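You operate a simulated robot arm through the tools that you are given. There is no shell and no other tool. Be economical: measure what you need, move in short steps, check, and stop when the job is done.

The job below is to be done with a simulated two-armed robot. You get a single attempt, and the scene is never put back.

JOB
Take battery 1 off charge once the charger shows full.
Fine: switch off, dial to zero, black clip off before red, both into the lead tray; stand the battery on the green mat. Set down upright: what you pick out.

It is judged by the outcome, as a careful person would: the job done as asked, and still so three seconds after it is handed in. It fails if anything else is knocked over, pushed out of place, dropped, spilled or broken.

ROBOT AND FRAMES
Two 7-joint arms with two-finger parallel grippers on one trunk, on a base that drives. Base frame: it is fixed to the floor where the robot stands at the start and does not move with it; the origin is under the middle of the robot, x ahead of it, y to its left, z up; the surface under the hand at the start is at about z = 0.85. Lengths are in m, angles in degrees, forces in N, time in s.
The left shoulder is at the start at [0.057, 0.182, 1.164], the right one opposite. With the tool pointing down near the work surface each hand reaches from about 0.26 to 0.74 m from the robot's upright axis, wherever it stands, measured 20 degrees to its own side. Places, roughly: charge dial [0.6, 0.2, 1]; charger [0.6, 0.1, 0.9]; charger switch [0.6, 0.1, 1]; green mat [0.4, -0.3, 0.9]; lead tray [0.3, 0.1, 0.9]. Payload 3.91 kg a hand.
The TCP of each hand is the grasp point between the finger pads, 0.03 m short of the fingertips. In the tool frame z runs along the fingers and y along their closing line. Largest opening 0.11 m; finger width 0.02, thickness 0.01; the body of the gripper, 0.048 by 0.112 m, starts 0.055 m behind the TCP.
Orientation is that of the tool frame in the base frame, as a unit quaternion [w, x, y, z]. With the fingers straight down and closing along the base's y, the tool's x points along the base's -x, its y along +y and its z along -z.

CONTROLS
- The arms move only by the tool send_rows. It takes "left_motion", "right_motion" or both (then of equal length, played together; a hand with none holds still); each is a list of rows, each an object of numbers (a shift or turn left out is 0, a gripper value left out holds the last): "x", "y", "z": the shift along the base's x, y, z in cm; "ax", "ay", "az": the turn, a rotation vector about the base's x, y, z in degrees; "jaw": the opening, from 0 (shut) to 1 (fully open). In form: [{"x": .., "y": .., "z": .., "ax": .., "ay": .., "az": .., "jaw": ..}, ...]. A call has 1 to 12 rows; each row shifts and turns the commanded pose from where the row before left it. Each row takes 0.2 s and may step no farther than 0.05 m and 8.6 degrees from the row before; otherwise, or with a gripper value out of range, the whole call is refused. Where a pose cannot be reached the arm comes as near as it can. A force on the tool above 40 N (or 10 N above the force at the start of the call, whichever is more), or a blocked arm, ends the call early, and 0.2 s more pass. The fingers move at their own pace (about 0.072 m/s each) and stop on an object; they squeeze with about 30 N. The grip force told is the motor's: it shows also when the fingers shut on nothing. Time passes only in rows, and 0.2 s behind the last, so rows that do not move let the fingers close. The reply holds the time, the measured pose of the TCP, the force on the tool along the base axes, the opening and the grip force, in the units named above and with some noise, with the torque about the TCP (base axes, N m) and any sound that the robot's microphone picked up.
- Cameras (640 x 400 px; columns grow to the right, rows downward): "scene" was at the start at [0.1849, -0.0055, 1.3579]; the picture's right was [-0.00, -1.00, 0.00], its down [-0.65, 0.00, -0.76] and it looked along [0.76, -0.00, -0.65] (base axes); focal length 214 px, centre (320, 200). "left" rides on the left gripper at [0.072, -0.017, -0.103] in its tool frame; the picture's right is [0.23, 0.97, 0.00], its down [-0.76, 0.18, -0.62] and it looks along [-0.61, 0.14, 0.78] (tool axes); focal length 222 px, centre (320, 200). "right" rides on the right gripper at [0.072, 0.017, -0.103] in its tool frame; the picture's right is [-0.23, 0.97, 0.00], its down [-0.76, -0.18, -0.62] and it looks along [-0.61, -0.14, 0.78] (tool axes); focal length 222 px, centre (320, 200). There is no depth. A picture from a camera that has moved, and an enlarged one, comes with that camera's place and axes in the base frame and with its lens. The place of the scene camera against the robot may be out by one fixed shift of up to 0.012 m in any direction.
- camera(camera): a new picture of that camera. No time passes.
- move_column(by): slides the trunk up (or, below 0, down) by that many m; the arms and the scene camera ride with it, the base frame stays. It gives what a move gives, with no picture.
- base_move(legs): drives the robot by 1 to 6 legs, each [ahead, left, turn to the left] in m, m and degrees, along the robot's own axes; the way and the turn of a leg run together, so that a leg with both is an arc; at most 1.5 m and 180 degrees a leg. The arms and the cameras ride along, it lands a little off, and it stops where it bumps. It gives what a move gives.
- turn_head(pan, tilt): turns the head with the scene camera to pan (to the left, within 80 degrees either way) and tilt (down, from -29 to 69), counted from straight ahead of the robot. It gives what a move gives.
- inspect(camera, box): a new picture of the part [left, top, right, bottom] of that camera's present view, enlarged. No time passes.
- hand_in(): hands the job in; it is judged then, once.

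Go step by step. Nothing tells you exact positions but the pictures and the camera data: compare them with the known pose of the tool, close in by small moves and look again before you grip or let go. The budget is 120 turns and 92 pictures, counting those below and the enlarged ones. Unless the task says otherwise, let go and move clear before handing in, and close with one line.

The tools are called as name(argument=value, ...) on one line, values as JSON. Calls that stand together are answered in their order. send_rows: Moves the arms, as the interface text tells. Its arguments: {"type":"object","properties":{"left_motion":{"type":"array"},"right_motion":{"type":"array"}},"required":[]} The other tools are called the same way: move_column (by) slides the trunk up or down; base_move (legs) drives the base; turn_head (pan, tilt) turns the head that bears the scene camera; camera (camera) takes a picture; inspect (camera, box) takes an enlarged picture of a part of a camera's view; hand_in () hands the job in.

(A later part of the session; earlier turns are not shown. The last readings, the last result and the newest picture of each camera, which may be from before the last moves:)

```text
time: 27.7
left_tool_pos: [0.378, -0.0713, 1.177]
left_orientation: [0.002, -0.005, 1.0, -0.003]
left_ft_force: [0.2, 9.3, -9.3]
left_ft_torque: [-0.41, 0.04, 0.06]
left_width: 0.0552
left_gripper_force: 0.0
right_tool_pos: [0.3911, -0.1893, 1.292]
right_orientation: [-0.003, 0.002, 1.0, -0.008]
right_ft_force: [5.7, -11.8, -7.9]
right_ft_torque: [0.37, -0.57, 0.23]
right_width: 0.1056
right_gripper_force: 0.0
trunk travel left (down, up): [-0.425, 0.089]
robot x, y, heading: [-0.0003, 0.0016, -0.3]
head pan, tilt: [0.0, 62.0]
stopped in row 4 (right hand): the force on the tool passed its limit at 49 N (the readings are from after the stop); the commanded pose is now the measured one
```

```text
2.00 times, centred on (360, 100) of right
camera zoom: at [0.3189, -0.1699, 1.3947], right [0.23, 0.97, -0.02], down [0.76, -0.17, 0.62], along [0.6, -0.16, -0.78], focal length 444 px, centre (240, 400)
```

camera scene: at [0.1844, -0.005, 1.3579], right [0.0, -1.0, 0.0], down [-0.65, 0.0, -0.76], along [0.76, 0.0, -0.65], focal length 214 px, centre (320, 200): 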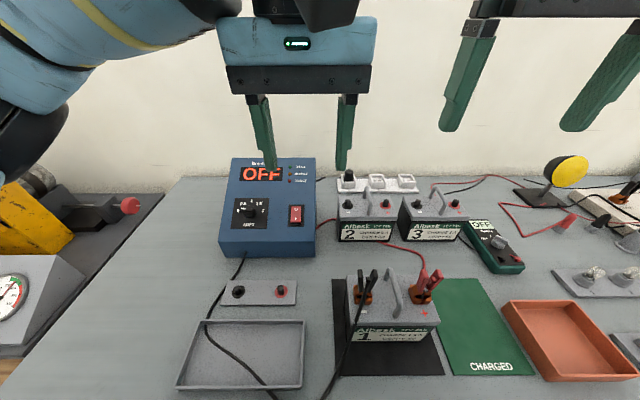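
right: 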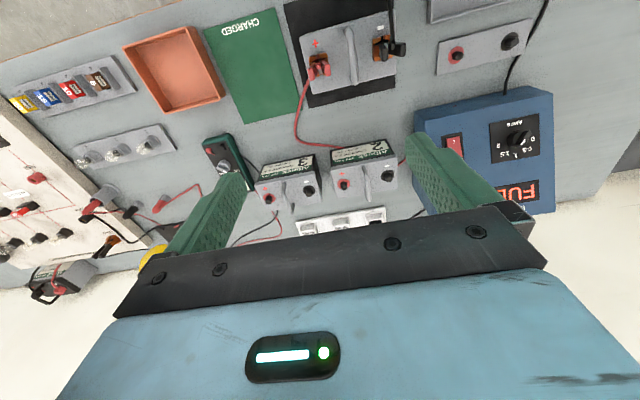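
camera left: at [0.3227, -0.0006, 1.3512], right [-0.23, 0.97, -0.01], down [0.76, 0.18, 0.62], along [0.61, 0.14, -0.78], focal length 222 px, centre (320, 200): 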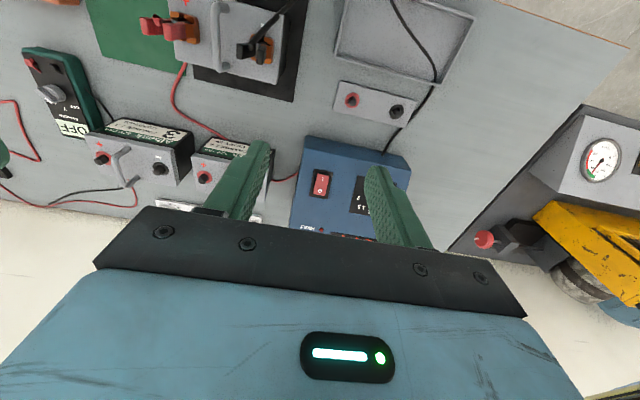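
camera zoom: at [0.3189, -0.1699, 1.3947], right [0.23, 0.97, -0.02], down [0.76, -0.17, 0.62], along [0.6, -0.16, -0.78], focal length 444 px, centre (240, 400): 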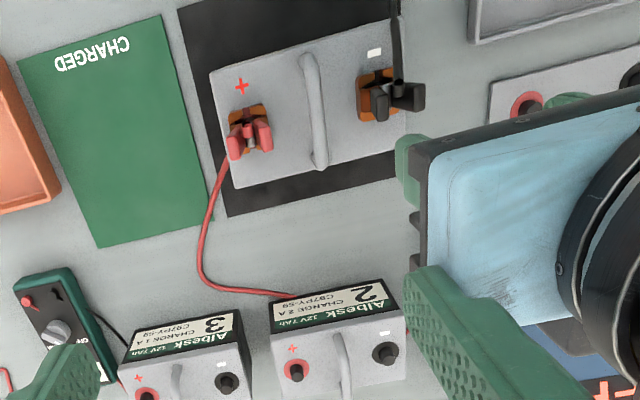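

The hands touched each other. I'll move the right hand well clear to the right before continuing.

send_rows(right_motion=[{"y": -2}, {"y": -4}, {"y": -4}, {"y": -4}, {"y": -4}, {}])

send_rows(left_motion=[{"x": -0.5, "z": -1.5}, {"x": -0.4, "z": -2.5}, {}])

inspect(camera="left", box=[200, 0, 440, 200])

camera(camera="right")

```text
time: 29.1
left_tool_pos: [0.377, -0.072, 1.1785]
left_orientation: [0.002, -0.004, 1.0, -0.004]
left_ft_force: [-0.8, 0.1, -0.7]
left_ft_torque: [-0.02, 0.01, 0.03]
left_width: 0.0551
left_gripper_force: 0.1
right_tool_pos: [0.4017, -0.3571, 1.2802]
right_orientation: [-0.002, 0.001, 1.0, -0.006]
right_ft_force: [-0.2, 0.9, 1.4]
right_ft_torque: [-0.03, 0.01, 0.02]
right_width: 0.1099
right_gripper_force: 0.0
right hand out of reach, approached as far as the arm can: row 5
trunk travel left (down, up): [-0.425, 0.089]
robot x, y, heading: [0.0018, -0.0001, 0.0]
head pan, tilt: [0.0, 62.0]
```

```text
time: 29.9
left_tool_pos: [0.3677, -0.0737, 1.1371]
left_orientation: [0.002, -0.003, 1.0, -0.004]
left_ft_force: [-0.3, -0.6, -0.7]
left_ft_torque: [-0.01, -0.02, -0.01]
left_width: 0.0548
left_gripper_force: 0.1
right_tool_pos: [0.4023, -0.3582, 1.2794]
right_orientation: [-0.002, 0.001, 1.0, -0.006]
right_ft_force: [-0.5, 0.1, 0.1]
right_ft_torque: [0.03, -0.01, 0.02]
right_width: 0.11
right_gripper_force: 0.0
trunk travel left (down, up): [-0.425, 0.089]
robot x, y, heading: [0.0025, 0.0052, 0.2]
head pan, tilt: [0.0, 62.0]
```

```text
2.00 times, centred on (320, 100) of left
camera zoom: at [0.2945, -0.089, 1.2412], right [-0.23, 0.97, -0.01], down [0.76, 0.19, 0.63], along [0.61, 0.14, -0.78], focal length 444 px, centre (320, 400)
```

zoom: 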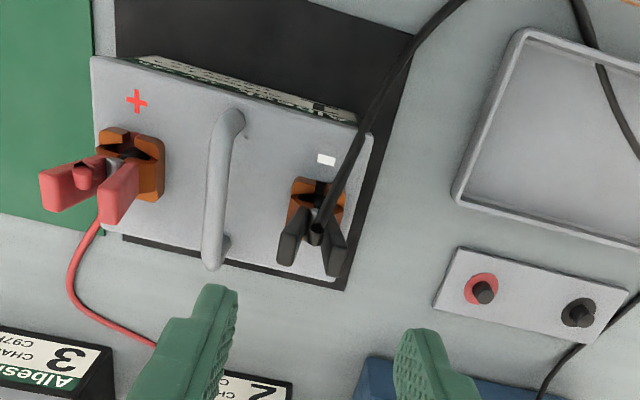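

```text
53 pictures are left
camera right: at [0.3292, -0.3392, 1.3824], right [0.23, 0.97, -0.01], down [0.76, -0.17, 0.62], along [0.6, -0.15, -0.78], focal length 222 px, centre (320, 200)
```

right: 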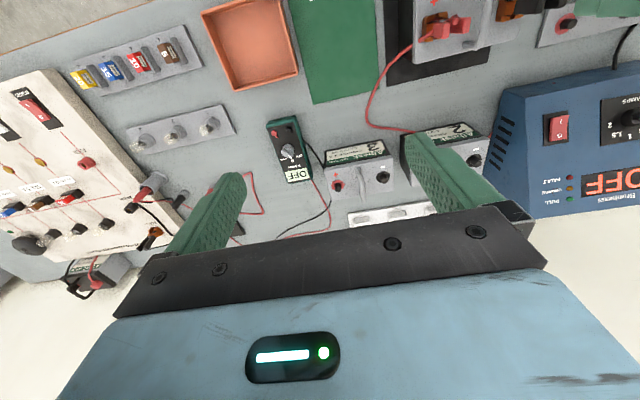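

The clip's handles are between the fingers, about 4 mm toward me and 3 mm to the right of the tool axis. I'll correct and come down to where the tips reach the handle tops.

send_rows(left_motion=[{"x": -0.4, "y": -0.3, "z": -2}, {"z": -3}, {"z": -2.5}, {}])

inspect(camera="left", box=[200, 50, 440, 250])

inspect(camera="scene", box=[300, 120, 460, 260])

```text
time: 30.9
left_tool_pos: [0.3662, -0.0772, 1.0629]
left_orientation: [0.003, -0.004, 1.0, -0.004]
left_ft_force: [-0.8, -0.7, -0.4]
left_ft_torque: [0.02, 0.02, -0.03]
left_width: 0.0548
left_gripper_force: 0.0
right_tool_pos: [0.4017, -0.357, 1.2787]
right_orientation: [-0.002, 0.001, 1.0, -0.005]
right_ft_force: [0.0, 0.2, 0.2]
right_ft_torque: [0.0, 0.0, -0.03]
right_width: 0.11
right_gripper_force: 0.1
trunk travel left (down, up): [-0.425, 0.089]
robot x, y, heading: [0.0007, 0.001, -0.0]
head pan, tilt: [0.0, 62.0]
```

```text
2.00 times, centred on (320, 150) of left
camera zoom: at [0.2926, -0.0926, 1.1658], right [-0.23, 0.97, -0.01], down [0.76, 0.19, 0.63], along [0.61, 0.14, -0.78], focal length 444 px, centre (320, 300)
```

zoom: 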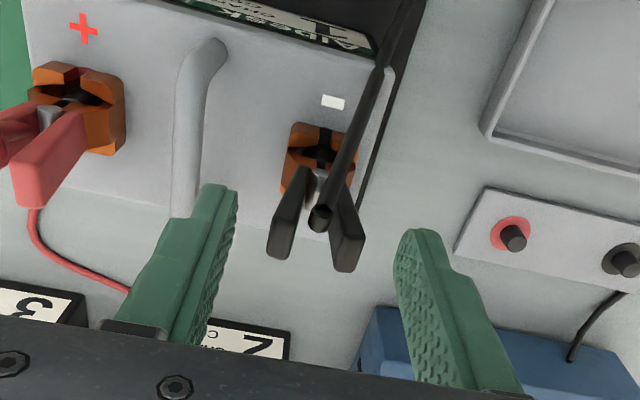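

```text
2.86 times, centred on (380, 190) of scene
camera zoom: at [0.164, -0.0049, 1.3293], right [0.0, -1.0, 0.0], down [-0.88, 0.0, -0.47], along [0.47, 0.0, -0.88], focal length 613 px, centre (149, 229)
```

zoom: 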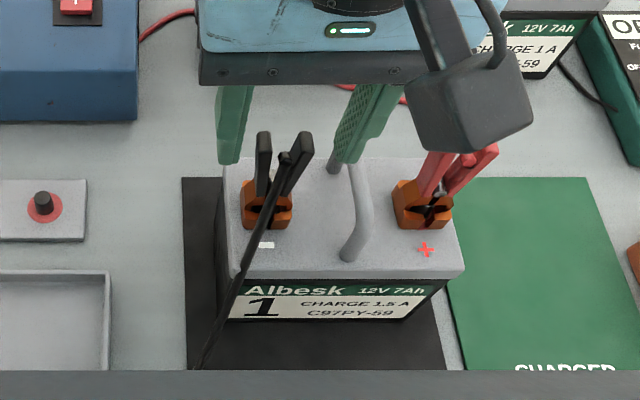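

The alignment with the handle tops is good. I'll descend 2.8 cm and squeeze the handles.

send_rows(left_motion=[{"x": -0.15, "y": -0.1, "z": -1.4}, {"x": -0.15, "z": -1.4}, {"jaw": 0.25}, {"jaw": 0}, {}, {}, {}])

inspect(camera="left", box=[200, 50, 440, 250])

inspect(camera="scene", box=[300, 120, 460, 260])

```text
time: 32.5
left_tool_pos: [0.3608, -0.0768, 1.0345]
left_orientation: [0.003, -0.005, 1.0, -0.005]
left_ft_force: [-0.2, -0.1, -0.6]
left_ft_torque: [-0.05, 0.01, -0.02]
left_width: 0.0317
left_gripper_force: 30.3
right_tool_pos: [0.4013, -0.3584, 1.279]
right_orientation: [-0.002, 0.001, 1.0, -0.006]
right_ft_force: [-0.6, 0.7, 0.0]
right_ft_torque: [-0.01, 0.02, -0.03]
right_width: 0.1102
right_gripper_force: 0.1
trunk travel left (down, up): [-0.425, 0.089]
robot x, y, heading: [-0.0001, -0.0001, -0.2]
head pan, tilt: [0.0, 62.0]
```

```text
2.00 times, centred on (320, 150) of left
camera zoom: at [0.2871, -0.0922, 1.1387], right [-0.23, 0.97, -0.01], down [0.76, 0.19, 0.63], along [0.61, 0.14, -0.78], focal length 444 px, centre (320, 300)
```

zoom: 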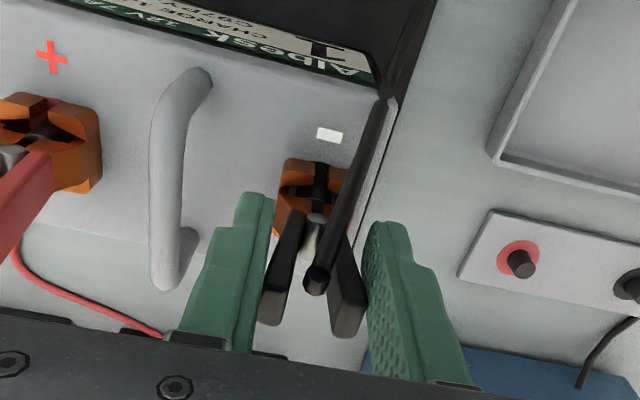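

```text
2.86 times, centred on (380, 190) of scene
camera zoom: at [0.1642, -0.0049, 1.3293], right [0.0, -1.0, 0.0], down [-0.88, 0.0, -0.47], along [0.47, 0.0, -0.88], focal length 613 px, centre (149, 229)
```

zoom: 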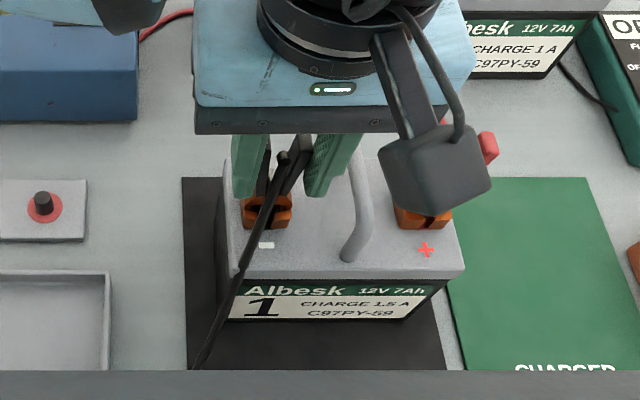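

The handles are held at 32 mm with a 30 N squeeze. I'll lift gently by 1 cm and see whether the clip comes off or the battery resists.

send_rows(left_motion=[{"z": 0.3}, {"z": 0.3}, {"z": 0.4}, {}])

inspect(camera="left", box=[200, 50, 440, 250])

```text
time: 33.5
left_tool_pos: [0.3618, -0.0748, 1.0427]
left_orientation: [0.003, -0.004, 1.0, -0.004]
left_ft_force: [-0.7, 0.2, -1.0]
left_ft_torque: [0.0, -0.02, -0.04]
left_width: 0.0316
left_gripper_force: 30.0
right_tool_pos: [0.4015, -0.3591, 1.2793]
right_orientation: [-0.002, 0.001, 1.0, -0.006]
right_ft_force: [0.1, 0.2, -0.2]
right_ft_torque: [0.0, 0.01, -0.01]
right_width: 0.1101
right_gripper_force: 0.0
trunk travel left (down, up): [-0.425, 0.089]
robot x, y, heading: [-0.002, 0.0026, 0.2]
head pan, tilt: [0.0, 62.0]
```

```text
2.00 times, centred on (320, 150) of left
camera zoom: at [0.2879, -0.091, 1.1479], right [-0.23, 0.97, -0.01], down [0.76, 0.19, 0.63], along [0.61, 0.14, -0.78], focal length 444 px, centre (320, 300)
```

zoom: 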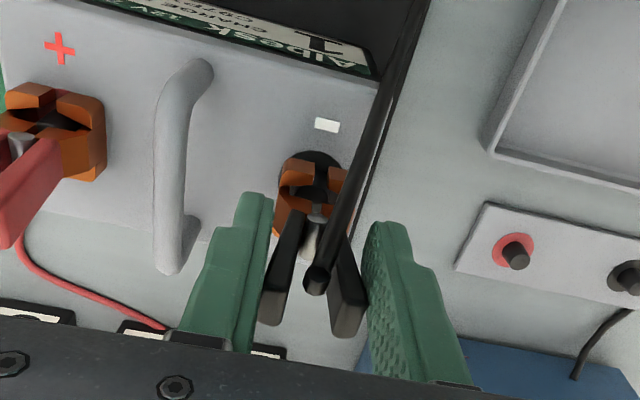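

The clip came off the post freely. I'll lift it clear, carry it over the lead tray, and yaw the hand 90° so it can be laid flat along the tray.

send_rows(left_motion=[{"z": 2.5}, {"z": 3}, {"z": 4}, {"x": -0.5, "y": 2, "z": 1, "az": 7.5}, {"x": -0.5, "y": 2.2, "az": 7.5}, {"x": -0.6, "y": 2.2, "az": 7.5}, {"x": -0.6, "y": 2.2, "az": 7.5}, {"x": -0.6, "y": 2.2, "az": 7.5}, {"x": -0.6, "y": 2.2, "az": 7.5}, {"x": -0.6, "y": 2.2, "az": 7.5}, {"x": -0.6, "y": 2.2, "az": 7.5}, {"x": -0.4, "y": 2.2, "az": 7.5}])

send_rows(left_motion=[{"az": 7.5}, {"az": 7.5}, {"az": 7.5}, {}])

camera(camera="scene")

camera(camera="left")

```text
time: 36.1
left_tool_pos: [0.3111, 0.1232, 1.1492]
left_orientation: [0.004, -0.56, 0.829, -0.002]
left_ft_force: [0.2, -0.4, -0.1]
left_ft_torque: [-0.01, -0.04, 0.0]
left_width: 0.0001
left_gripper_force: 29.9
right_tool_pos: [0.4013, -0.3567, 1.2802]
right_orientation: [-0.002, 0.001, 1.0, -0.006]
right_ft_force: [-0.1, -0.8, 0.3]
right_ft_torque: [0.01, -0.04, 0.02]
right_width: 0.11
right_gripper_force: 0.0
trunk travel left (down, up): [-0.425, 0.089]
robot x, y, heading: [0.0016, 0.0017, -0.2]
head pan, tilt: [0.0, 62.0]
```

```text
time: 37.1
left_tool_pos: [0.3099, 0.1197, 1.15]
left_orientation: [-0.005, 0.711, -0.703, 0.001]
left_ft_force: [0.0, 0.5, 0.1]
left_ft_torque: [-0.01, -0.01, 0.02]
left_width: 0.0
left_gripper_force: 29.9
right_tool_pos: [0.4015, -0.3571, 1.278]
right_orientation: [-0.001, 0.001, 1.0, -0.006]
right_ft_force: [0.2, 1.2, 1.0]
right_ft_torque: [0.01, -0.01, 0.0]
right_width: 0.11
right_gripper_force: 0.2
trunk travel left (down, up): [-0.425, 0.089]
robot x, y, heading: [-0.0021, 0.0007, 0.1]
head pan, tilt: [0.0, 62.0]
```

```text
47 pictures are left
camera scene: at [0.1642, -0.0048, 1.3293], right [0.0, -1.0, 0.0], down [-0.88, 0.0, -0.47], along [0.47, 0.0, -0.88], focal length 214 px, centre (320, 200)
```

scene: 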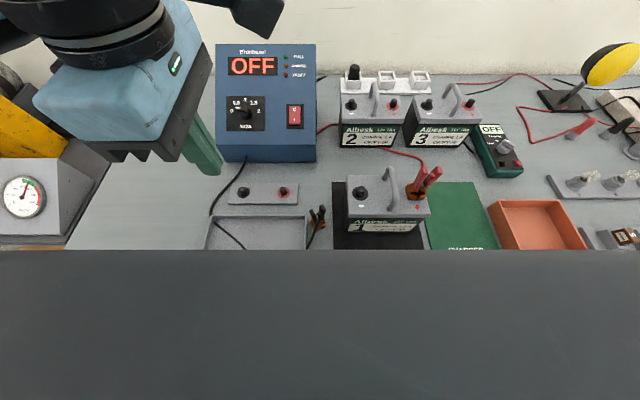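

```text
46 pictures are left
camera left: at [0.3275, 0.0484, 1.2533], right [-0.97, -0.24, -0.01], down [-0.19, 0.76, 0.63], along [-0.14, 0.61, -0.78], focal length 222 px, centre (320, 200)
```

left: 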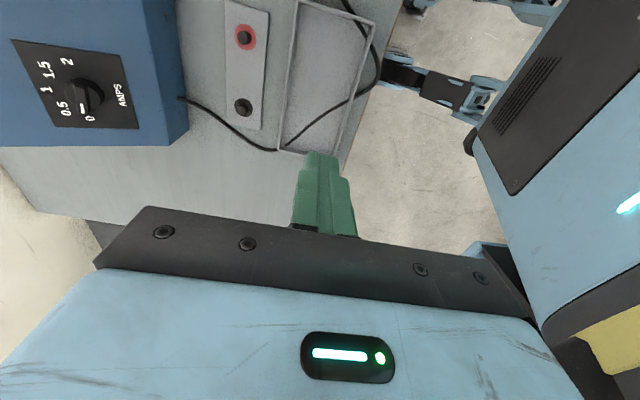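

The clip slipped out of the fingers on the way and now sits near the tray's right wall. I'll tilt the head and look closely.

turn_head(pan=0, tilt=52)

inspect(camera="scene", box=[180, 190, 440, 380])

```text
time: 37.9
left_tool_pos: [0.3109, 0.1192, 1.1501]
left_orientation: [-0.006, 0.709, -0.705, 0.001]
left_ft_force: [-0.4, -0.6, 0.2]
left_ft_torque: [0.02, -0.01, 0.02]
left_width: 0.0001
left_gripper_force: 30.0
right_tool_pos: [0.4016, -0.3576, 1.279]
right_orientation: [-0.001, 0.001, 1.0, -0.006]
right_ft_force: [-0.4, 0.4, -0.3]
right_ft_torque: [0.01, 0.02, -0.02]
right_width: 0.1102
right_gripper_force: 0.1
trunk travel left (down, up): [-0.425, 0.089]
robot x, y, heading: [0.0059, 0.0029, 0.2]
head pan, tilt: [0.0, 52.0]
```

```text
2.11 times, centred on (310, 285) of scene
camera zoom: at [0.1749, -0.0049, 1.3414], right [0.0, -1.0, 0.0], down [-0.79, 0.0, -0.62], along [0.62, 0.0, -0.79], focal length 452 px, centre (341, 21)
```

zoom: 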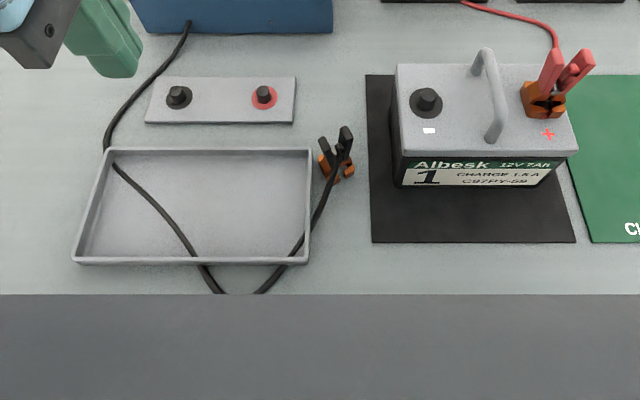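

The black clip is standing upright on the bench just right of the tray, with its handles up, so it can be picked up again. I'll yaw the hand back, open it and look from above.

send_rows(left_motion=[{"x": 0.4, "y": -0.95, "az": -7.5, "jaw": 0.5}, {"x": 0.4, "y": -0.95, "az": -7.5}, {"x": 0.4, "y": -0.95, "az": -7.5}, {"x": 0.4, "y": -0.95, "az": -7.5}, {"x": 0.4, "y": -0.95, "az": -7.5}, {"x": 0.4, "y": -0.95, "az": -7.5}, {"x": 0.4, "y": -0.95, "az": -7.5}, {"x": 0.4, "y": -0.95, "az": -7.5}, {"x": 0.4, "y": -0.95, "az": -7.5}, {"x": 0.2, "y": -0.95, "az": -7.5}, {"y": -0.95, "az": -7.5}, {"y": -0.95, "az": -7.5}])

send_rows(left_motion=[{"z": -4}, {"z": -4}, {}])

inspect(camera="left", box=[200, 0, 440, 200])

```text
time: 40.5
left_tool_pos: [0.3486, 0.0066, 1.1493]
left_orientation: [0.002, -0.002, 1.0, -0.005]
left_ft_force: [1.0, -0.1, 0.0]
left_ft_torque: [0.0, 0.02, 0.0]
left_width: 0.0548
left_gripper_force: 0.1
right_tool_pos: [0.4018, -0.3579, 1.2786]
right_orientation: [-0.002, 0.001, 1.0, -0.006]
right_ft_force: [-0.2, 0.0, 0.8]
right_ft_torque: [0.01, 0.04, 0.01]
right_width: 0.1099
right_gripper_force: 0.0
trunk travel left (down, up): [-0.425, 0.089]
robot x, y, heading: [0.0013, -0.0011, -0.2]
head pan, tilt: [0.0, 52.0]
```

```text
time: 41.3
left_tool_pos: [0.3497, 0.0056, 1.07]
left_orientation: [0.003, -0.003, 1.0, -0.004]
left_ft_force: [0.4, 0.5, -0.7]
left_ft_torque: [0.02, 0.01, -0.01]
left_width: 0.0551
left_gripper_force: 0.0
right_tool_pos: [0.4024, -0.3582, 1.2794]
right_orientation: [-0.002, 0.001, 1.0, -0.005]
right_ft_force: [0.6, -0.6, -1.4]
right_ft_torque: [0.01, 0.0, 0.04]
right_width: 0.1099
right_gripper_force: 0.0
trunk travel left (down, up): [-0.425, 0.089]
robot x, y, heading: [-0.0007, 0.0008, 0.0]
head pan, tilt: [0.0, 52.0]
```

```text
2.00 times, centred on (320, 100) of left
camera zoom: at [0.2755, -0.0097, 1.1729], right [-0.23, 0.97, -0.01], down [0.76, 0.19, 0.63], along [0.61, 0.14, -0.78], focal length 444 px, centre (320, 400)
```

zoom: 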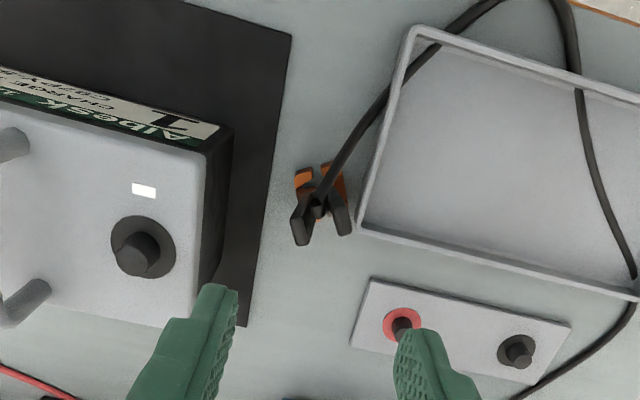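

The clip's handles are centred under the hand, yawed about 20–25°. I'll match that yaw, go down, grip lower on the handles, and this time carry it low and slowly.

send_rows(left_motion=[{"z": -3, "az": 7.5}, {"z": -3, "az": 7.5}, {"z": -3, "az": 7}, {"z": -2}, {}])

inspect(camera="left", box=[200, 50, 440, 250])

inspect(camera="scene", box=[220, 190, 380, 330])

```text
time: 42.5
left_tool_pos: [0.3499, 0.0088, 0.9585]
left_orientation: [0.003, -0.195, 0.981, -0.004]
left_ft_force: [0.5, -0.4, 0.2]
left_ft_torque: [-0.01, 0.0, -0.05]
left_width: 0.0552
left_gripper_force: 0.0
right_tool_pos: [0.4018, -0.3575, 1.2792]
right_orientation: [-0.002, 0.001, 1.0, -0.006]
right_ft_force: [0.7, -0.8, 0.4]
right_ft_torque: [0.02, -0.02, 0.02]
right_width: 0.1099
right_gripper_force: 0.0
trunk travel left (down, up): [-0.425, 0.089]
robot x, y, heading: [0.0004, 0.0053, -0.1]
head pan, tilt: [0.0, 52.0]
```

```text
2.00 times, centred on (320, 150) of left
camera zoom: at [0.2876, -0.0342, 1.063], right [-0.58, 0.81, -0.01], down [0.63, 0.46, 0.63], along [0.51, 0.36, -0.78], focal length 444 px, centre (320, 300)
```

zoom: 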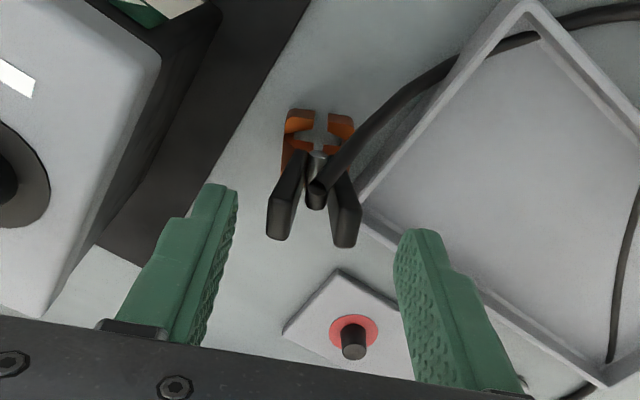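

```text
2.86 times, centred on (300, 260) of scene
camera zoom: at [0.1749, -0.0049, 1.3415], right [0.0, -1.0, 0.0], down [-0.79, 0.0, -0.62], along [0.62, 0.0, -0.79], focal length 613 px, centre (377, 29)
```

zoom: 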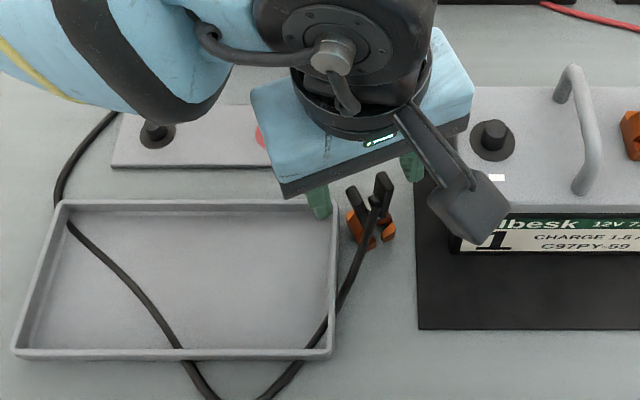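

send_rows(left_motion=[{"x": 0.09, "y": -0.21, "z": -1.5, "jaw": 0.45}, {"z": -1.5}, {"z": -1.1}, {}, {"jaw": 0.2}, {"jaw": 0}, {}, {}])

inspect(camera="left", box=[200, 50, 440, 250])

```text
time: 44.3
left_tool_pos: [0.3498, 0.0037, 0.9192]
left_orientation: [0.004, -0.194, 0.981, -0.004]
left_ft_force: [0.3, -0.9, -0.2]
left_ft_torque: [-0.01, -0.01, 0.01]
left_width: 0.0319
left_gripper_force: 29.5
right_tool_pos: [0.4018, -0.3572, 1.2799]
right_orientation: [-0.002, 0.001, 1.0, -0.006]
right_ft_force: [-0.5, 0.2, -0.5]
right_ft_torque: [0.02, -0.04, -0.02]
right_width: 0.1101
right_gripper_force: 0.1
trunk travel left (down, up): [-0.425, 0.089]
robot x, y, heading: [0.0002, 0.0023, 0.0]
head pan, tilt: [0.0, 52.0]
```

```text
2.00 times, centred on (320, 150) of left
camera zoom: at [0.2888, -0.0372, 1.0222], right [-0.58, 0.81, -0.01], down [0.63, 0.46, 0.63], along [0.51, 0.36, -0.78], focal length 444 px, centre (320, 300)
```

zoom: 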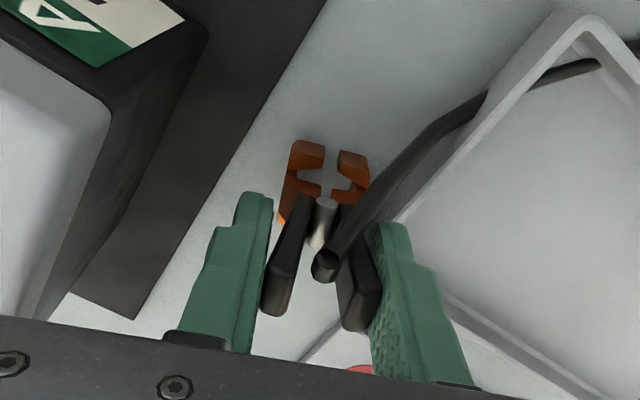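

It is gripped with the jaws open. I'll lift 4 cm slowly and check the hold.

send_rows(left_motion=[{"z": 0.8}, {"z": 0.8}, {"z": 0.8}, {"z": 0.8}, {"z": 0.8}, {"y": 0.8}, {"y": 0.8, "x": -0.3}, {"y": 0.8, "x": -0.3}, {"y": 0.8, "x": -0.3}, {"y": 0.8, "x": -0.3}])

inspect(camera="scene", box=[220, 190, 380, 330])

inspect(camera="left", box=[200, 50, 440, 250])

```text
time: 46.5
left_tool_pos: [0.3391, 0.0428, 0.9579]
left_orientation: [0.003, -0.194, 0.981, -0.004]
left_ft_force: [-0.3, -0.3, -0.7]
left_ft_torque: [-0.02, -0.01, 0.0]
left_width: 0.0317
left_gripper_force: 30.1
right_tool_pos: [0.4032, -0.3591, 1.2791]
right_orientation: [-0.001, 0.001, 1.0, -0.007]
right_ft_force: [0.3, -1.1, 0.2]
right_ft_torque: [-0.02, -0.02, -0.02]
right_width: 0.1099
right_gripper_force: 0.1
trunk travel left (down, up): [-0.425, 0.089]
robot x, y, heading: [0.0008, 0.0026, 0.3]
head pan, tilt: [0.0, 52.0]
```

```text
2.86 times, centred on (300, 260) of scene
camera zoom: at [0.1749, -0.0047, 1.3415], right [0.0, -1.0, 0.0], down [-0.79, 0.0, -0.62], along [0.62, 0.0, -0.79], focal length 613 px, centre (377, 29)
```

zoom: 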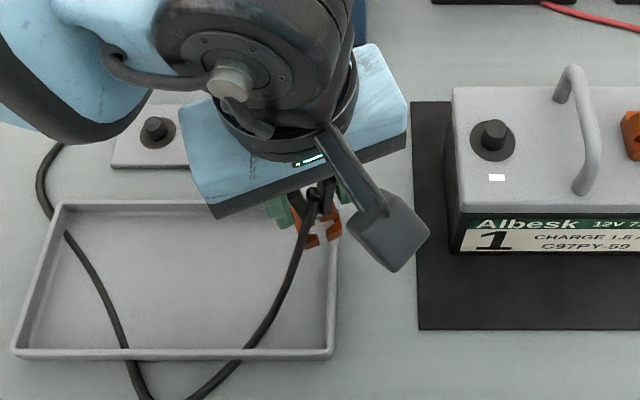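

```text
2.00 times, centred on (320, 150) of left
camera zoom: at [0.2767, 0.0017, 1.0622], right [-0.58, 0.81, -0.01], down [0.63, 0.46, 0.63], along [0.51, 0.36, -0.78], focal length 444 px, centre (320, 300)
```

zoom: 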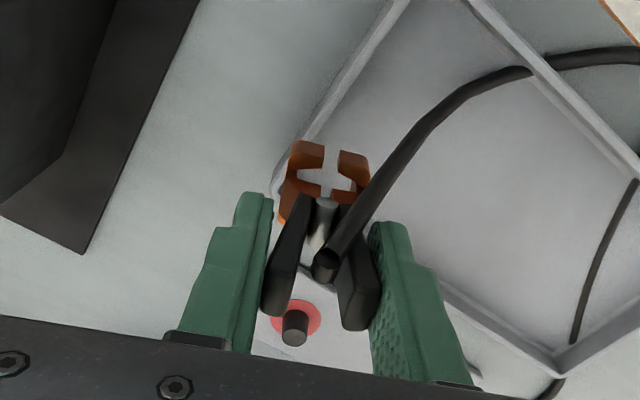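

The hold is firm. I'll move slowly to the tray's right half, lower it to stand on the tray floor, then check before releasing.

send_rows(left_motion=[{"y": 0.8, "x": -0.4}, {"y": 0.8, "x": -0.4}, {"y": 0.8, "x": -0.4}, {"y": 0.8, "x": -0.4}, {"y": 0.8, "x": -0.4}, {"y": 0.8}, {"z": -0.8}, {"z": -0.8}, {"z": -0.8}, {"z": -0.5}, {}])

inspect(camera="scene", box=[220, 190, 380, 330])

inspect(camera="left", box=[200, 50, 440, 250])

```text
time: 48.9
left_tool_pos: [0.3173, 0.0917, 0.9303]
left_orientation: [0.003, -0.194, 0.981, -0.004]
left_ft_force: [0.8, 0.0, -0.8]
left_ft_torque: [-0.03, -0.02, -0.01]
left_width: 0.0319
left_gripper_force: 30.2
right_tool_pos: [0.4022, -0.3568, 1.2798]
right_orientation: [-0.002, 0.001, 1.0, -0.006]
right_ft_force: [-0.2, 0.7, -0.5]
right_ft_torque: [-0.03, 0.02, -0.01]
right_width: 0.11
right_gripper_force: 0.2
trunk travel left (down, up): [-0.425, 0.089]
robot x, y, heading: [0.0005, 0.0014, -0.2]
head pan, tilt: [0.0, 52.0]
```

```text
2.86 times, centred on (300, 260) of scene
camera zoom: at [0.175, -0.0049, 1.3415], right [0.0, -1.0, 0.0], down [-0.79, 0.0, -0.62], along [0.62, 0.0, -0.79], focal length 613 px, centre (377, 29)
```

zoom: 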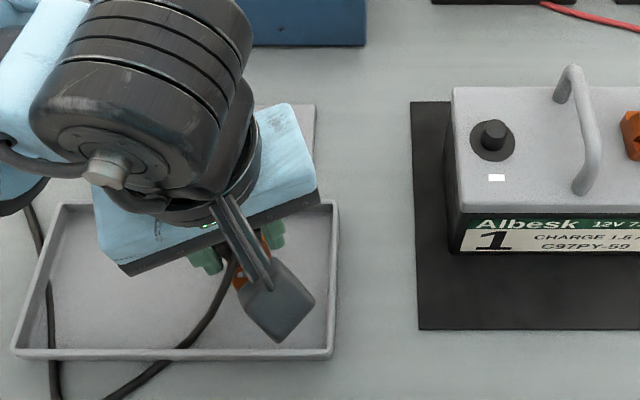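

```text
2.00 times, centred on (320, 150) of left
camera zoom: at [0.2555, 0.0509, 1.034], right [-0.58, 0.81, -0.01], down [0.63, 0.46, 0.63], along [0.51, 0.36, -0.78], focal length 444 px, centre (320, 300)
```

zoom: 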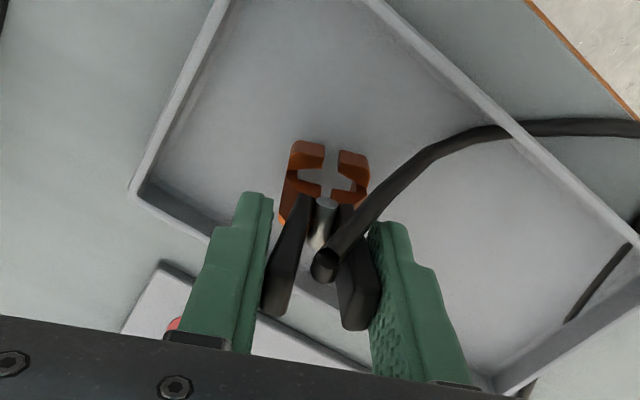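

It is well inside the tray. I'll lower the last few millimetres, release and rise.

send_rows(left_motion=[{"z": -0.3}, {"z": -0.3}, {"jaw": 0.35}, {"jaw": 0.45}, {}, {"z": 2}, {"z": 3}, {"z": 4}, {"z": 4}, {"z": 4}])

inspect(camera="scene", box=[200, 190, 440, 350])

camera(camera="left")

```text
time: 51.1
left_tool_pos: [0.3163, 0.0894, 1.096]
left_orientation: [0.003, -0.194, 0.981, -0.004]
left_ft_force: [-0.7, -1.2, 0.7]
left_ft_torque: [0.0, 0.03, 0.0]
left_width: 0.0496
left_gripper_force: 0.1
right_tool_pos: [0.4011, -0.3568, 1.2787]
right_orientation: [-0.002, 0.001, 1.0, -0.006]
right_ft_force: [0.3, 0.0, -0.6]
right_ft_torque: [0.01, 0.0, -0.03]
right_width: 0.1099
right_gripper_force: 0.1
trunk travel left (down, up): [-0.425, 0.089]
robot x, y, heading: [0.0011, -0.0014, -0.1]
head pan, tilt: [0.0, 52.0]
```

```text
2.50 times, centred on (320, 270) of scene
camera zoom: at [0.1746, -0.0051, 1.3415], right [0.0, -1.0, 0.0], down [-0.79, 0.0, -0.62], along [0.62, 0.0, -0.79], focal length 536 px, centre (320, 25)
```

zoom: 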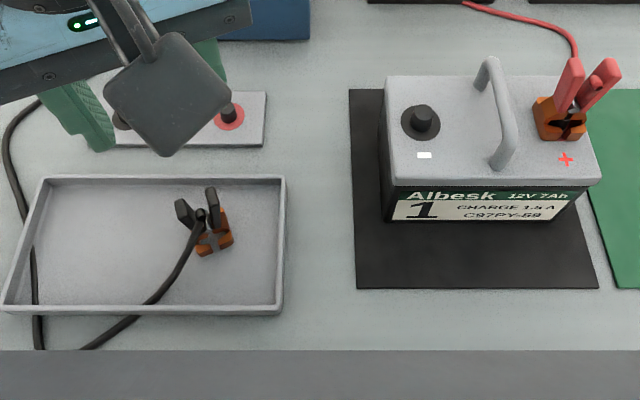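

```text
35 pictures are left
camera left: at [0.2555, 0.0465, 1.1999], right [-0.58, 0.81, -0.01], down [0.63, 0.46, 0.63], along [0.51, 0.36, -0.78], focal length 222 px, centre (320, 200)
```

left: 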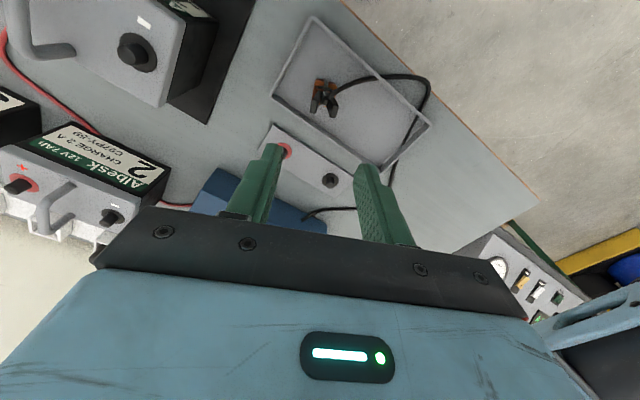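

The black clip stands safely in the tray. Next is the red clip, at about (.372,-.176), so I'll move the right hand further aside and bring the left hand above it.

send_rows(left_motion=[{"z": 3, "az": -7.5}, {"z": 3, "az": -7.5, "y": -2}, {"az": -7.2, "y": -4, "x": 0.8}, {"y": -4, "x": 0.8}, {"y": -4, "x": 0.8}, {"y": -4, "x": 0.8}, {"y": -4, "x": 0.8}, {"y": -4, "x": 0.8}, {}], right_motion=[{"x": -2, "y": -1.5}, {"x": -2, "y": -1.5}, {"x": -2, "y": -1.5}, {"x": -2, "y": -1.5}, {}, {}, {}, {}, {}])

inspect(camera="left", box=[200, 0, 440, 200])

```text
time: 53.1
left_tool_pos: [0.3818, -0.1568, 1.1517]
left_orientation: [0.0, -0.022, 1.0, -0.008]
left_ft_force: [0.9, 0.2, -0.4]
left_ft_torque: [-0.02, -0.04, 0.01]
left_width: 0.0495
left_gripper_force: 0.1
right_tool_pos: [0.3576, -0.3795, 1.2287]
right_orientation: [-0.003, 0.002, 1.0, -0.006]
right_ft_force: [1.2, 1.3, 1.1]
right_ft_torque: [-0.01, 0.01, 0.0]
right_width: 0.11
right_gripper_force: 0.0
right hand out of reach, approached as far as the arm can: row 1, 2, 3, 4
trunk travel left (down, up): [-0.425, 0.089]
robot x, y, heading: [-0.0016, 0.0008, -0.1]
head pan, tilt: [0.0, 52.0]
```

```text
2.00 times, centred on (320, 100) of left
camera zoom: at [0.3096, -0.1742, 1.2558], right [-0.27, 0.96, -0.01], down [0.76, 0.22, 0.62], along [0.6, 0.15, -0.79], focal length 444 px, centre (320, 400)
```

zoom: 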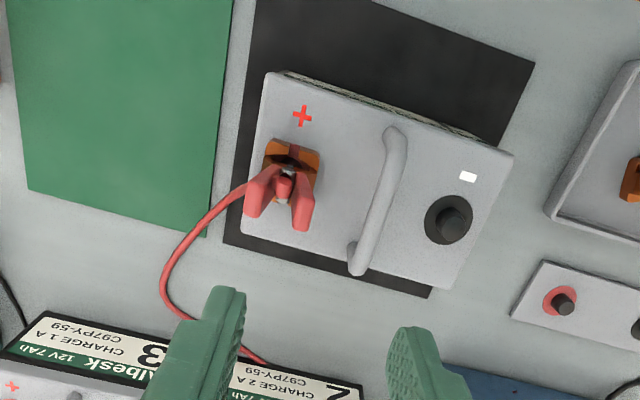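

The red clip's handles are at about (.372,-.180), closing along y. I'll centre over it and go down to the handle tops.

send_rows(left_motion=[{"x": -0.5, "y": -1.2, "z": -2, "az": -2.5, "jaw": 0.5}, {"x": -0.5, "y": -1.1, "z": -3}, {"z": -2}, {"z": -1.9}, {}])

inspect(camera="left", box=[200, 50, 440, 250])

inspect(camera="scene", box=[340, 160, 500, 300])

```text
time: 54.3
left_tool_pos: [0.3725, -0.1805, 1.0704]
left_orientation: [0.003, 0.001, 1.0, -0.009]
left_ft_force: [-1.0, -0.3, 0.7]
left_ft_torque: [-0.02, -0.02, -0.01]
left_width: 0.0549
left_gripper_force: 0.0
right_tool_pos: [0.357, -0.3813, 1.2284]
right_orientation: [-0.001, 0.001, 1.0, -0.006]
right_ft_force: [-0.3, 0.1, 0.0]
right_ft_torque: [-0.01, -0.01, 0.02]
right_width: 0.11
right_gripper_force: 0.0
trunk travel left (down, up): [-0.425, 0.089]
robot x, y, heading: [-0.0008, 0.0022, 0.1]
head pan, tilt: [0.0, 52.0]
```

```text
2.00 times, centred on (320, 150) of left
camera zoom: at [0.299, -0.1944, 1.1741], right [-0.23, 0.97, -0.02], down [0.76, 0.19, 0.62], along [0.61, 0.13, -0.78], focal length 444 px, centre (320, 300)
```

zoom: 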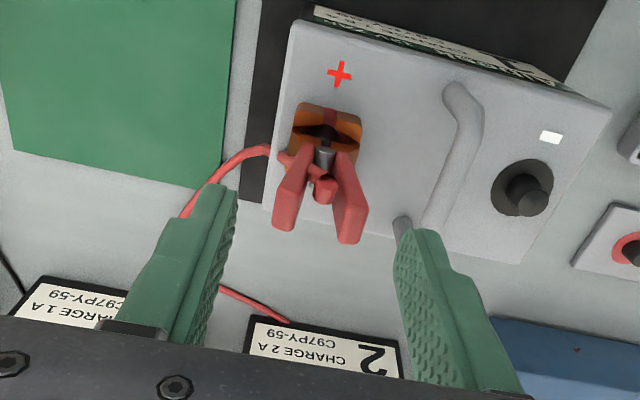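

```text
2.86 times, centred on (420, 230) of scene
camera zoom: at [0.1749, -0.0049, 1.3415], right [0.0, -1.0, 0.0], down [-0.79, 0.0, -0.62], along [0.62, 0.0, -0.79], focal length 613 px, centre (34, 114)
```

zoom: 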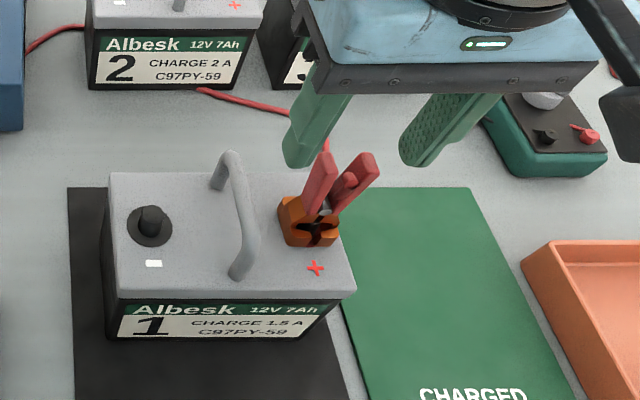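

The handles are centred. I'll descend 3.3 cm and squeeze.

send_rows(left_motion=[{"y": -0.1, "z": -1.2}, {"z": -1.2}, {"z": -1.1}, {}, {"jaw": 0.25}, {"jaw": 0}, {}, {}, {}])

inspect(camera="left", box=[200, 50, 440, 250])

```text
time: 56.3
left_tool_pos: [0.3638, -0.1851, 1.0286]
left_orientation: [0.001, 0.01, 1.0, -0.005]
left_ft_force: [3.6, 1.0, 18.0]
left_ft_torque: [-0.08, -0.26, 0.08]
left_width: 0.0319
left_gripper_force: 29.7
right_tool_pos: [0.3572, -0.3791, 1.2292]
right_orientation: [-0.002, 0.0, 1.0, -0.006]
right_ft_force: [0.6, 0.3, 0.2]
right_ft_torque: [-0.01, 0.04, -0.01]
right_width: 0.1102
right_gripper_force: 0.0
trunk travel left (down, up): [-0.425, 0.089]
robot x, y, heading: [-0.0009, 0.0034, -0.0]
head pan, tilt: [0.0, 52.0]
```

```text
2.00 times, centred on (320, 150) of left
camera zoom: at [0.2907, -0.1986, 1.1322], right [-0.21, 0.98, -0.01], down [0.76, 0.17, 0.62], along [0.61, 0.12, -0.78], focal length 444 px, centre (320, 300)
```

zoom: 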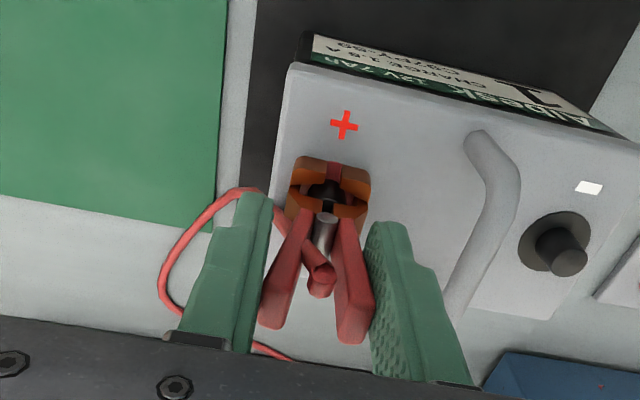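

The clip is gripped, but there is an 18 N upward push on the hand. I'll ease up a few millimetres and watch the force.

send_rows(left_motion=[{"z": 0.3}, {"z": 0.3}, {}])

inspect(camera="scene", box=[320, 150, 520, 330])

```text
time: 57.1
left_tool_pos: [0.3644, -0.1849, 1.0302]
left_orientation: [-0.006, 0.008, 1.0, -0.002]
left_ft_force: [0.5, 0.2, -5.1]
left_ft_torque: [-0.01, 0.03, -0.01]
left_width: 0.0318
left_gripper_force: 30.3
right_tool_pos: [0.3576, -0.3811, 1.2282]
right_orientation: [-0.002, 0.001, 1.0, -0.006]
right_ft_force: [0.0, -0.4, 0.2]
right_ft_torque: [-0.01, -0.01, 0.0]
right_width: 0.1098
right_gripper_force: 0.1
trunk travel left (down, up): [-0.425, 0.089]
robot x, y, heading: [-0.0017, 0.0025, -0.1]
head pan, tilt: [0.0, 52.0]
```

```text
2.22 times, centred on (420, 240) of scene
camera zoom: at [0.1753, -0.005, 1.3413], right [0.0, -1.0, 0.0], down [-0.79, 0.0, -0.62], along [0.62, 0.0, -0.79], focal length 477 px, centre (98, 111)
```

zoom: 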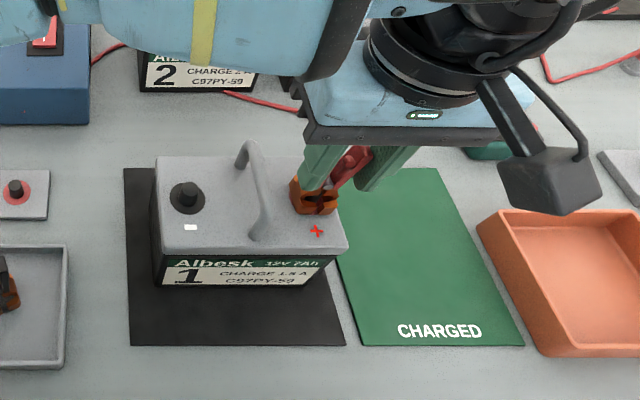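

Nothing has shifted. I'll continue lifting slowly and check for release.

send_rows(left_motion=[{"z": 0.4}, {"z": 0.4}, {"z": 0.5}, {"z": 0.5}, {}])

inspect(camera="left", box=[200, 50, 440, 250])

```text
time: 58.3
left_tool_pos: [0.3667, -0.1828, 1.0469]
left_orientation: [-0.007, 0.004, 1.0, -0.002]
left_ft_force: [-0.4, -0.6, -1.2]
left_ft_torque: [-0.03, 0.04, -0.06]
left_width: 0.0318
left_gripper_force: 29.9
right_tool_pos: [0.3573, -0.3797, 1.2287]
right_orientation: [-0.002, 0.0, 1.0, -0.006]
right_ft_force: [0.0, -0.7, -0.8]
right_ft_torque: [-0.01, 0.01, -0.04]
right_width: 0.1101
right_gripper_force: 0.2
trunk travel left (down, up): [-0.425, 0.089]
robot x, y, heading: [0.0009, 0.0002, 0.1]
head pan, tilt: [0.0, 52.0]
```

```text
2.00 times, centred on (320, 150) of left
camera zoom: at [0.295, -0.1969, 1.1521], right [-0.22, 0.98, 0.0], down [0.77, 0.17, 0.61], along [0.6, 0.13, -0.79], focal length 444 px, centre (320, 300)
```

zoom: 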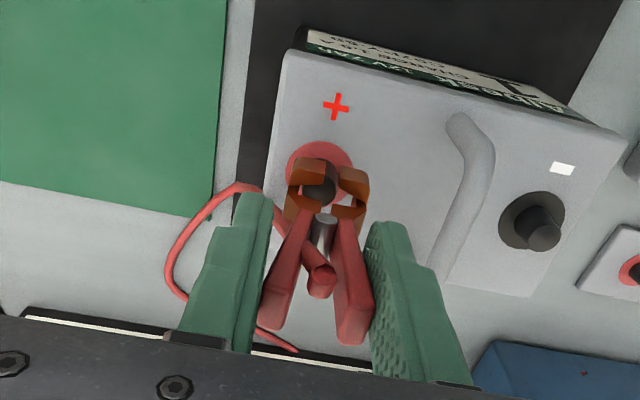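

The red clip is off its post. I'll lift it clear and carry it slowly toward the tray.

send_rows(left_motion=[{"z": 0.8}, {"z": 0.8}, {"z": 0.8}, {"z": 0.8}, {"z": 0.8}, {"z": 0.8}, {"z": 0.8}, {"y": 0.7}, {"y": 1}, {"y": 1}, {"y": 1}, {"y": 1}])

send_rows(left_motion=[{"y": 1.2}, {"y": 1.2}, {"y": 1.2}, {"y": 1.2}, {"y": 1.2}, {"y": 1.2}, {"y": 1.2}, {"y": 1.2}, {"y": 1}, {"y": 0.7}, {"y": 0.7}])

inspect(camera="scene", box=[180, 150, 480, 330])

```text
time: 60.9
left_tool_pos: [0.3559, -0.1453, 1.1082]
left_orientation: [0.002, 0.02, 1.0, -0.004]
left_ft_force: [-0.9, -0.9, -0.1]
left_ft_torque: [-0.01, 0.03, 0.02]
left_width: 0.0316
left_gripper_force: 29.6
right_tool_pos: [0.3568, -0.3802, 1.2294]
right_orientation: [-0.002, 0.001, 1.0, -0.006]
right_ft_force: [0.1, -0.6, 0.2]
right_ft_torque: [0.0, 0.02, 0.0]
right_width: 0.1099
right_gripper_force: 0.0
trunk travel left (down, up): [-0.425, 0.089]
robot x, y, heading: [-0.001, 0.0008, -0.2]
head pan, tilt: [0.0, 52.0]
```

```text
time: 63.3
left_tool_pos: [0.3576, -0.0219, 1.1102]
left_orientation: [0.002, 0.02, 1.0, -0.005]
left_ft_force: [0.2, -0.1, -0.8]
left_ft_torque: [0.02, -0.02, -0.02]
left_width: 0.0315
left_gripper_force: 29.5
right_tool_pos: [0.3566, -0.3801, 1.2293]
right_orientation: [-0.003, 0.001, 1.0, -0.006]
right_ft_force: [0.3, -0.2, 0.1]
right_ft_torque: [-0.04, 0.03, 0.0]
right_width: 0.1099
right_gripper_force: 0.0
trunk travel left (down, up): [-0.425, 0.089]
robot x, y, heading: [-0.0008, 0.0036, 0.0]
head pan, tilt: [0.0, 52.0]
```

```text
2.13 times, centred on (330, 240) of scene
camera zoom: at [0.1751, -0.0046, 1.3415], right [0.0, -1.0, 0.0], down [-0.79, 0.0, -0.62], along [0.62, 0.0, -0.79], focal length 458 px, centre (299, 115)
```

zoom: 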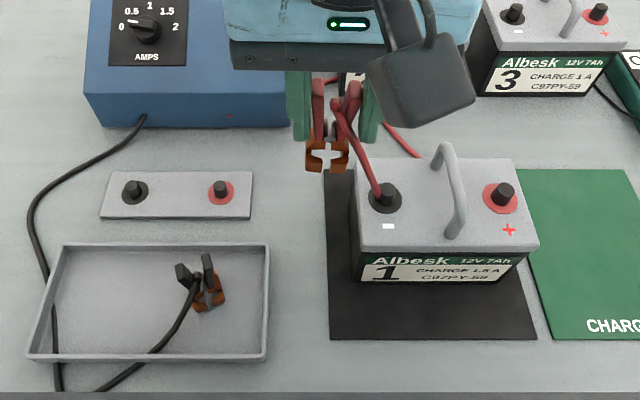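

The clip is held, but the red cable seems to drape near the battery's black post. I'll look closely before pulling further.

inspect(camera="scene", box=[320, 185, 400, 250])

inspect(camera="left", box=[140, 0, 440, 220])

```text
6.15 times, centred on (360, 218) of scene
camera zoom: at [0.1751, -0.0046, 1.3415], right [0.0, -1.0, 0.0], down [-0.79, 0.0, -0.62], along [0.62, 0.0, -0.79], focal length 1320 px, centre (74, 92)
```

zoom: 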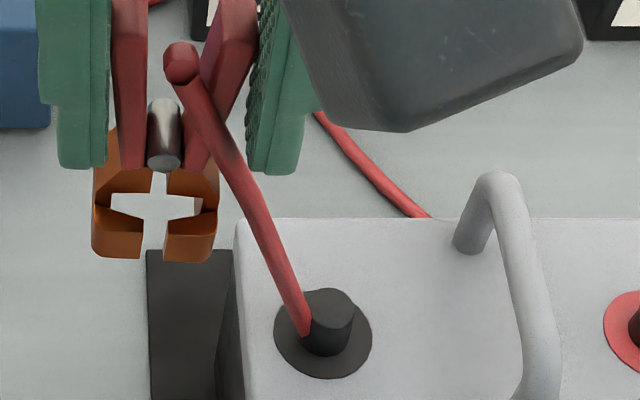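

```text
1.82 times, centred on (290, 110) of left
camera zoom: at [0.2825, -0.0352, 1.2136], right [-0.19, 0.98, -0.01], down [0.77, 0.15, 0.63], along [0.62, 0.11, -0.78], focal length 404 px, centre (374, 364)
```

zoom: 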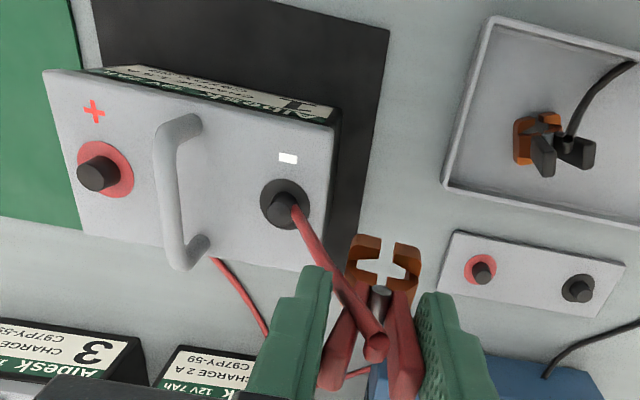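

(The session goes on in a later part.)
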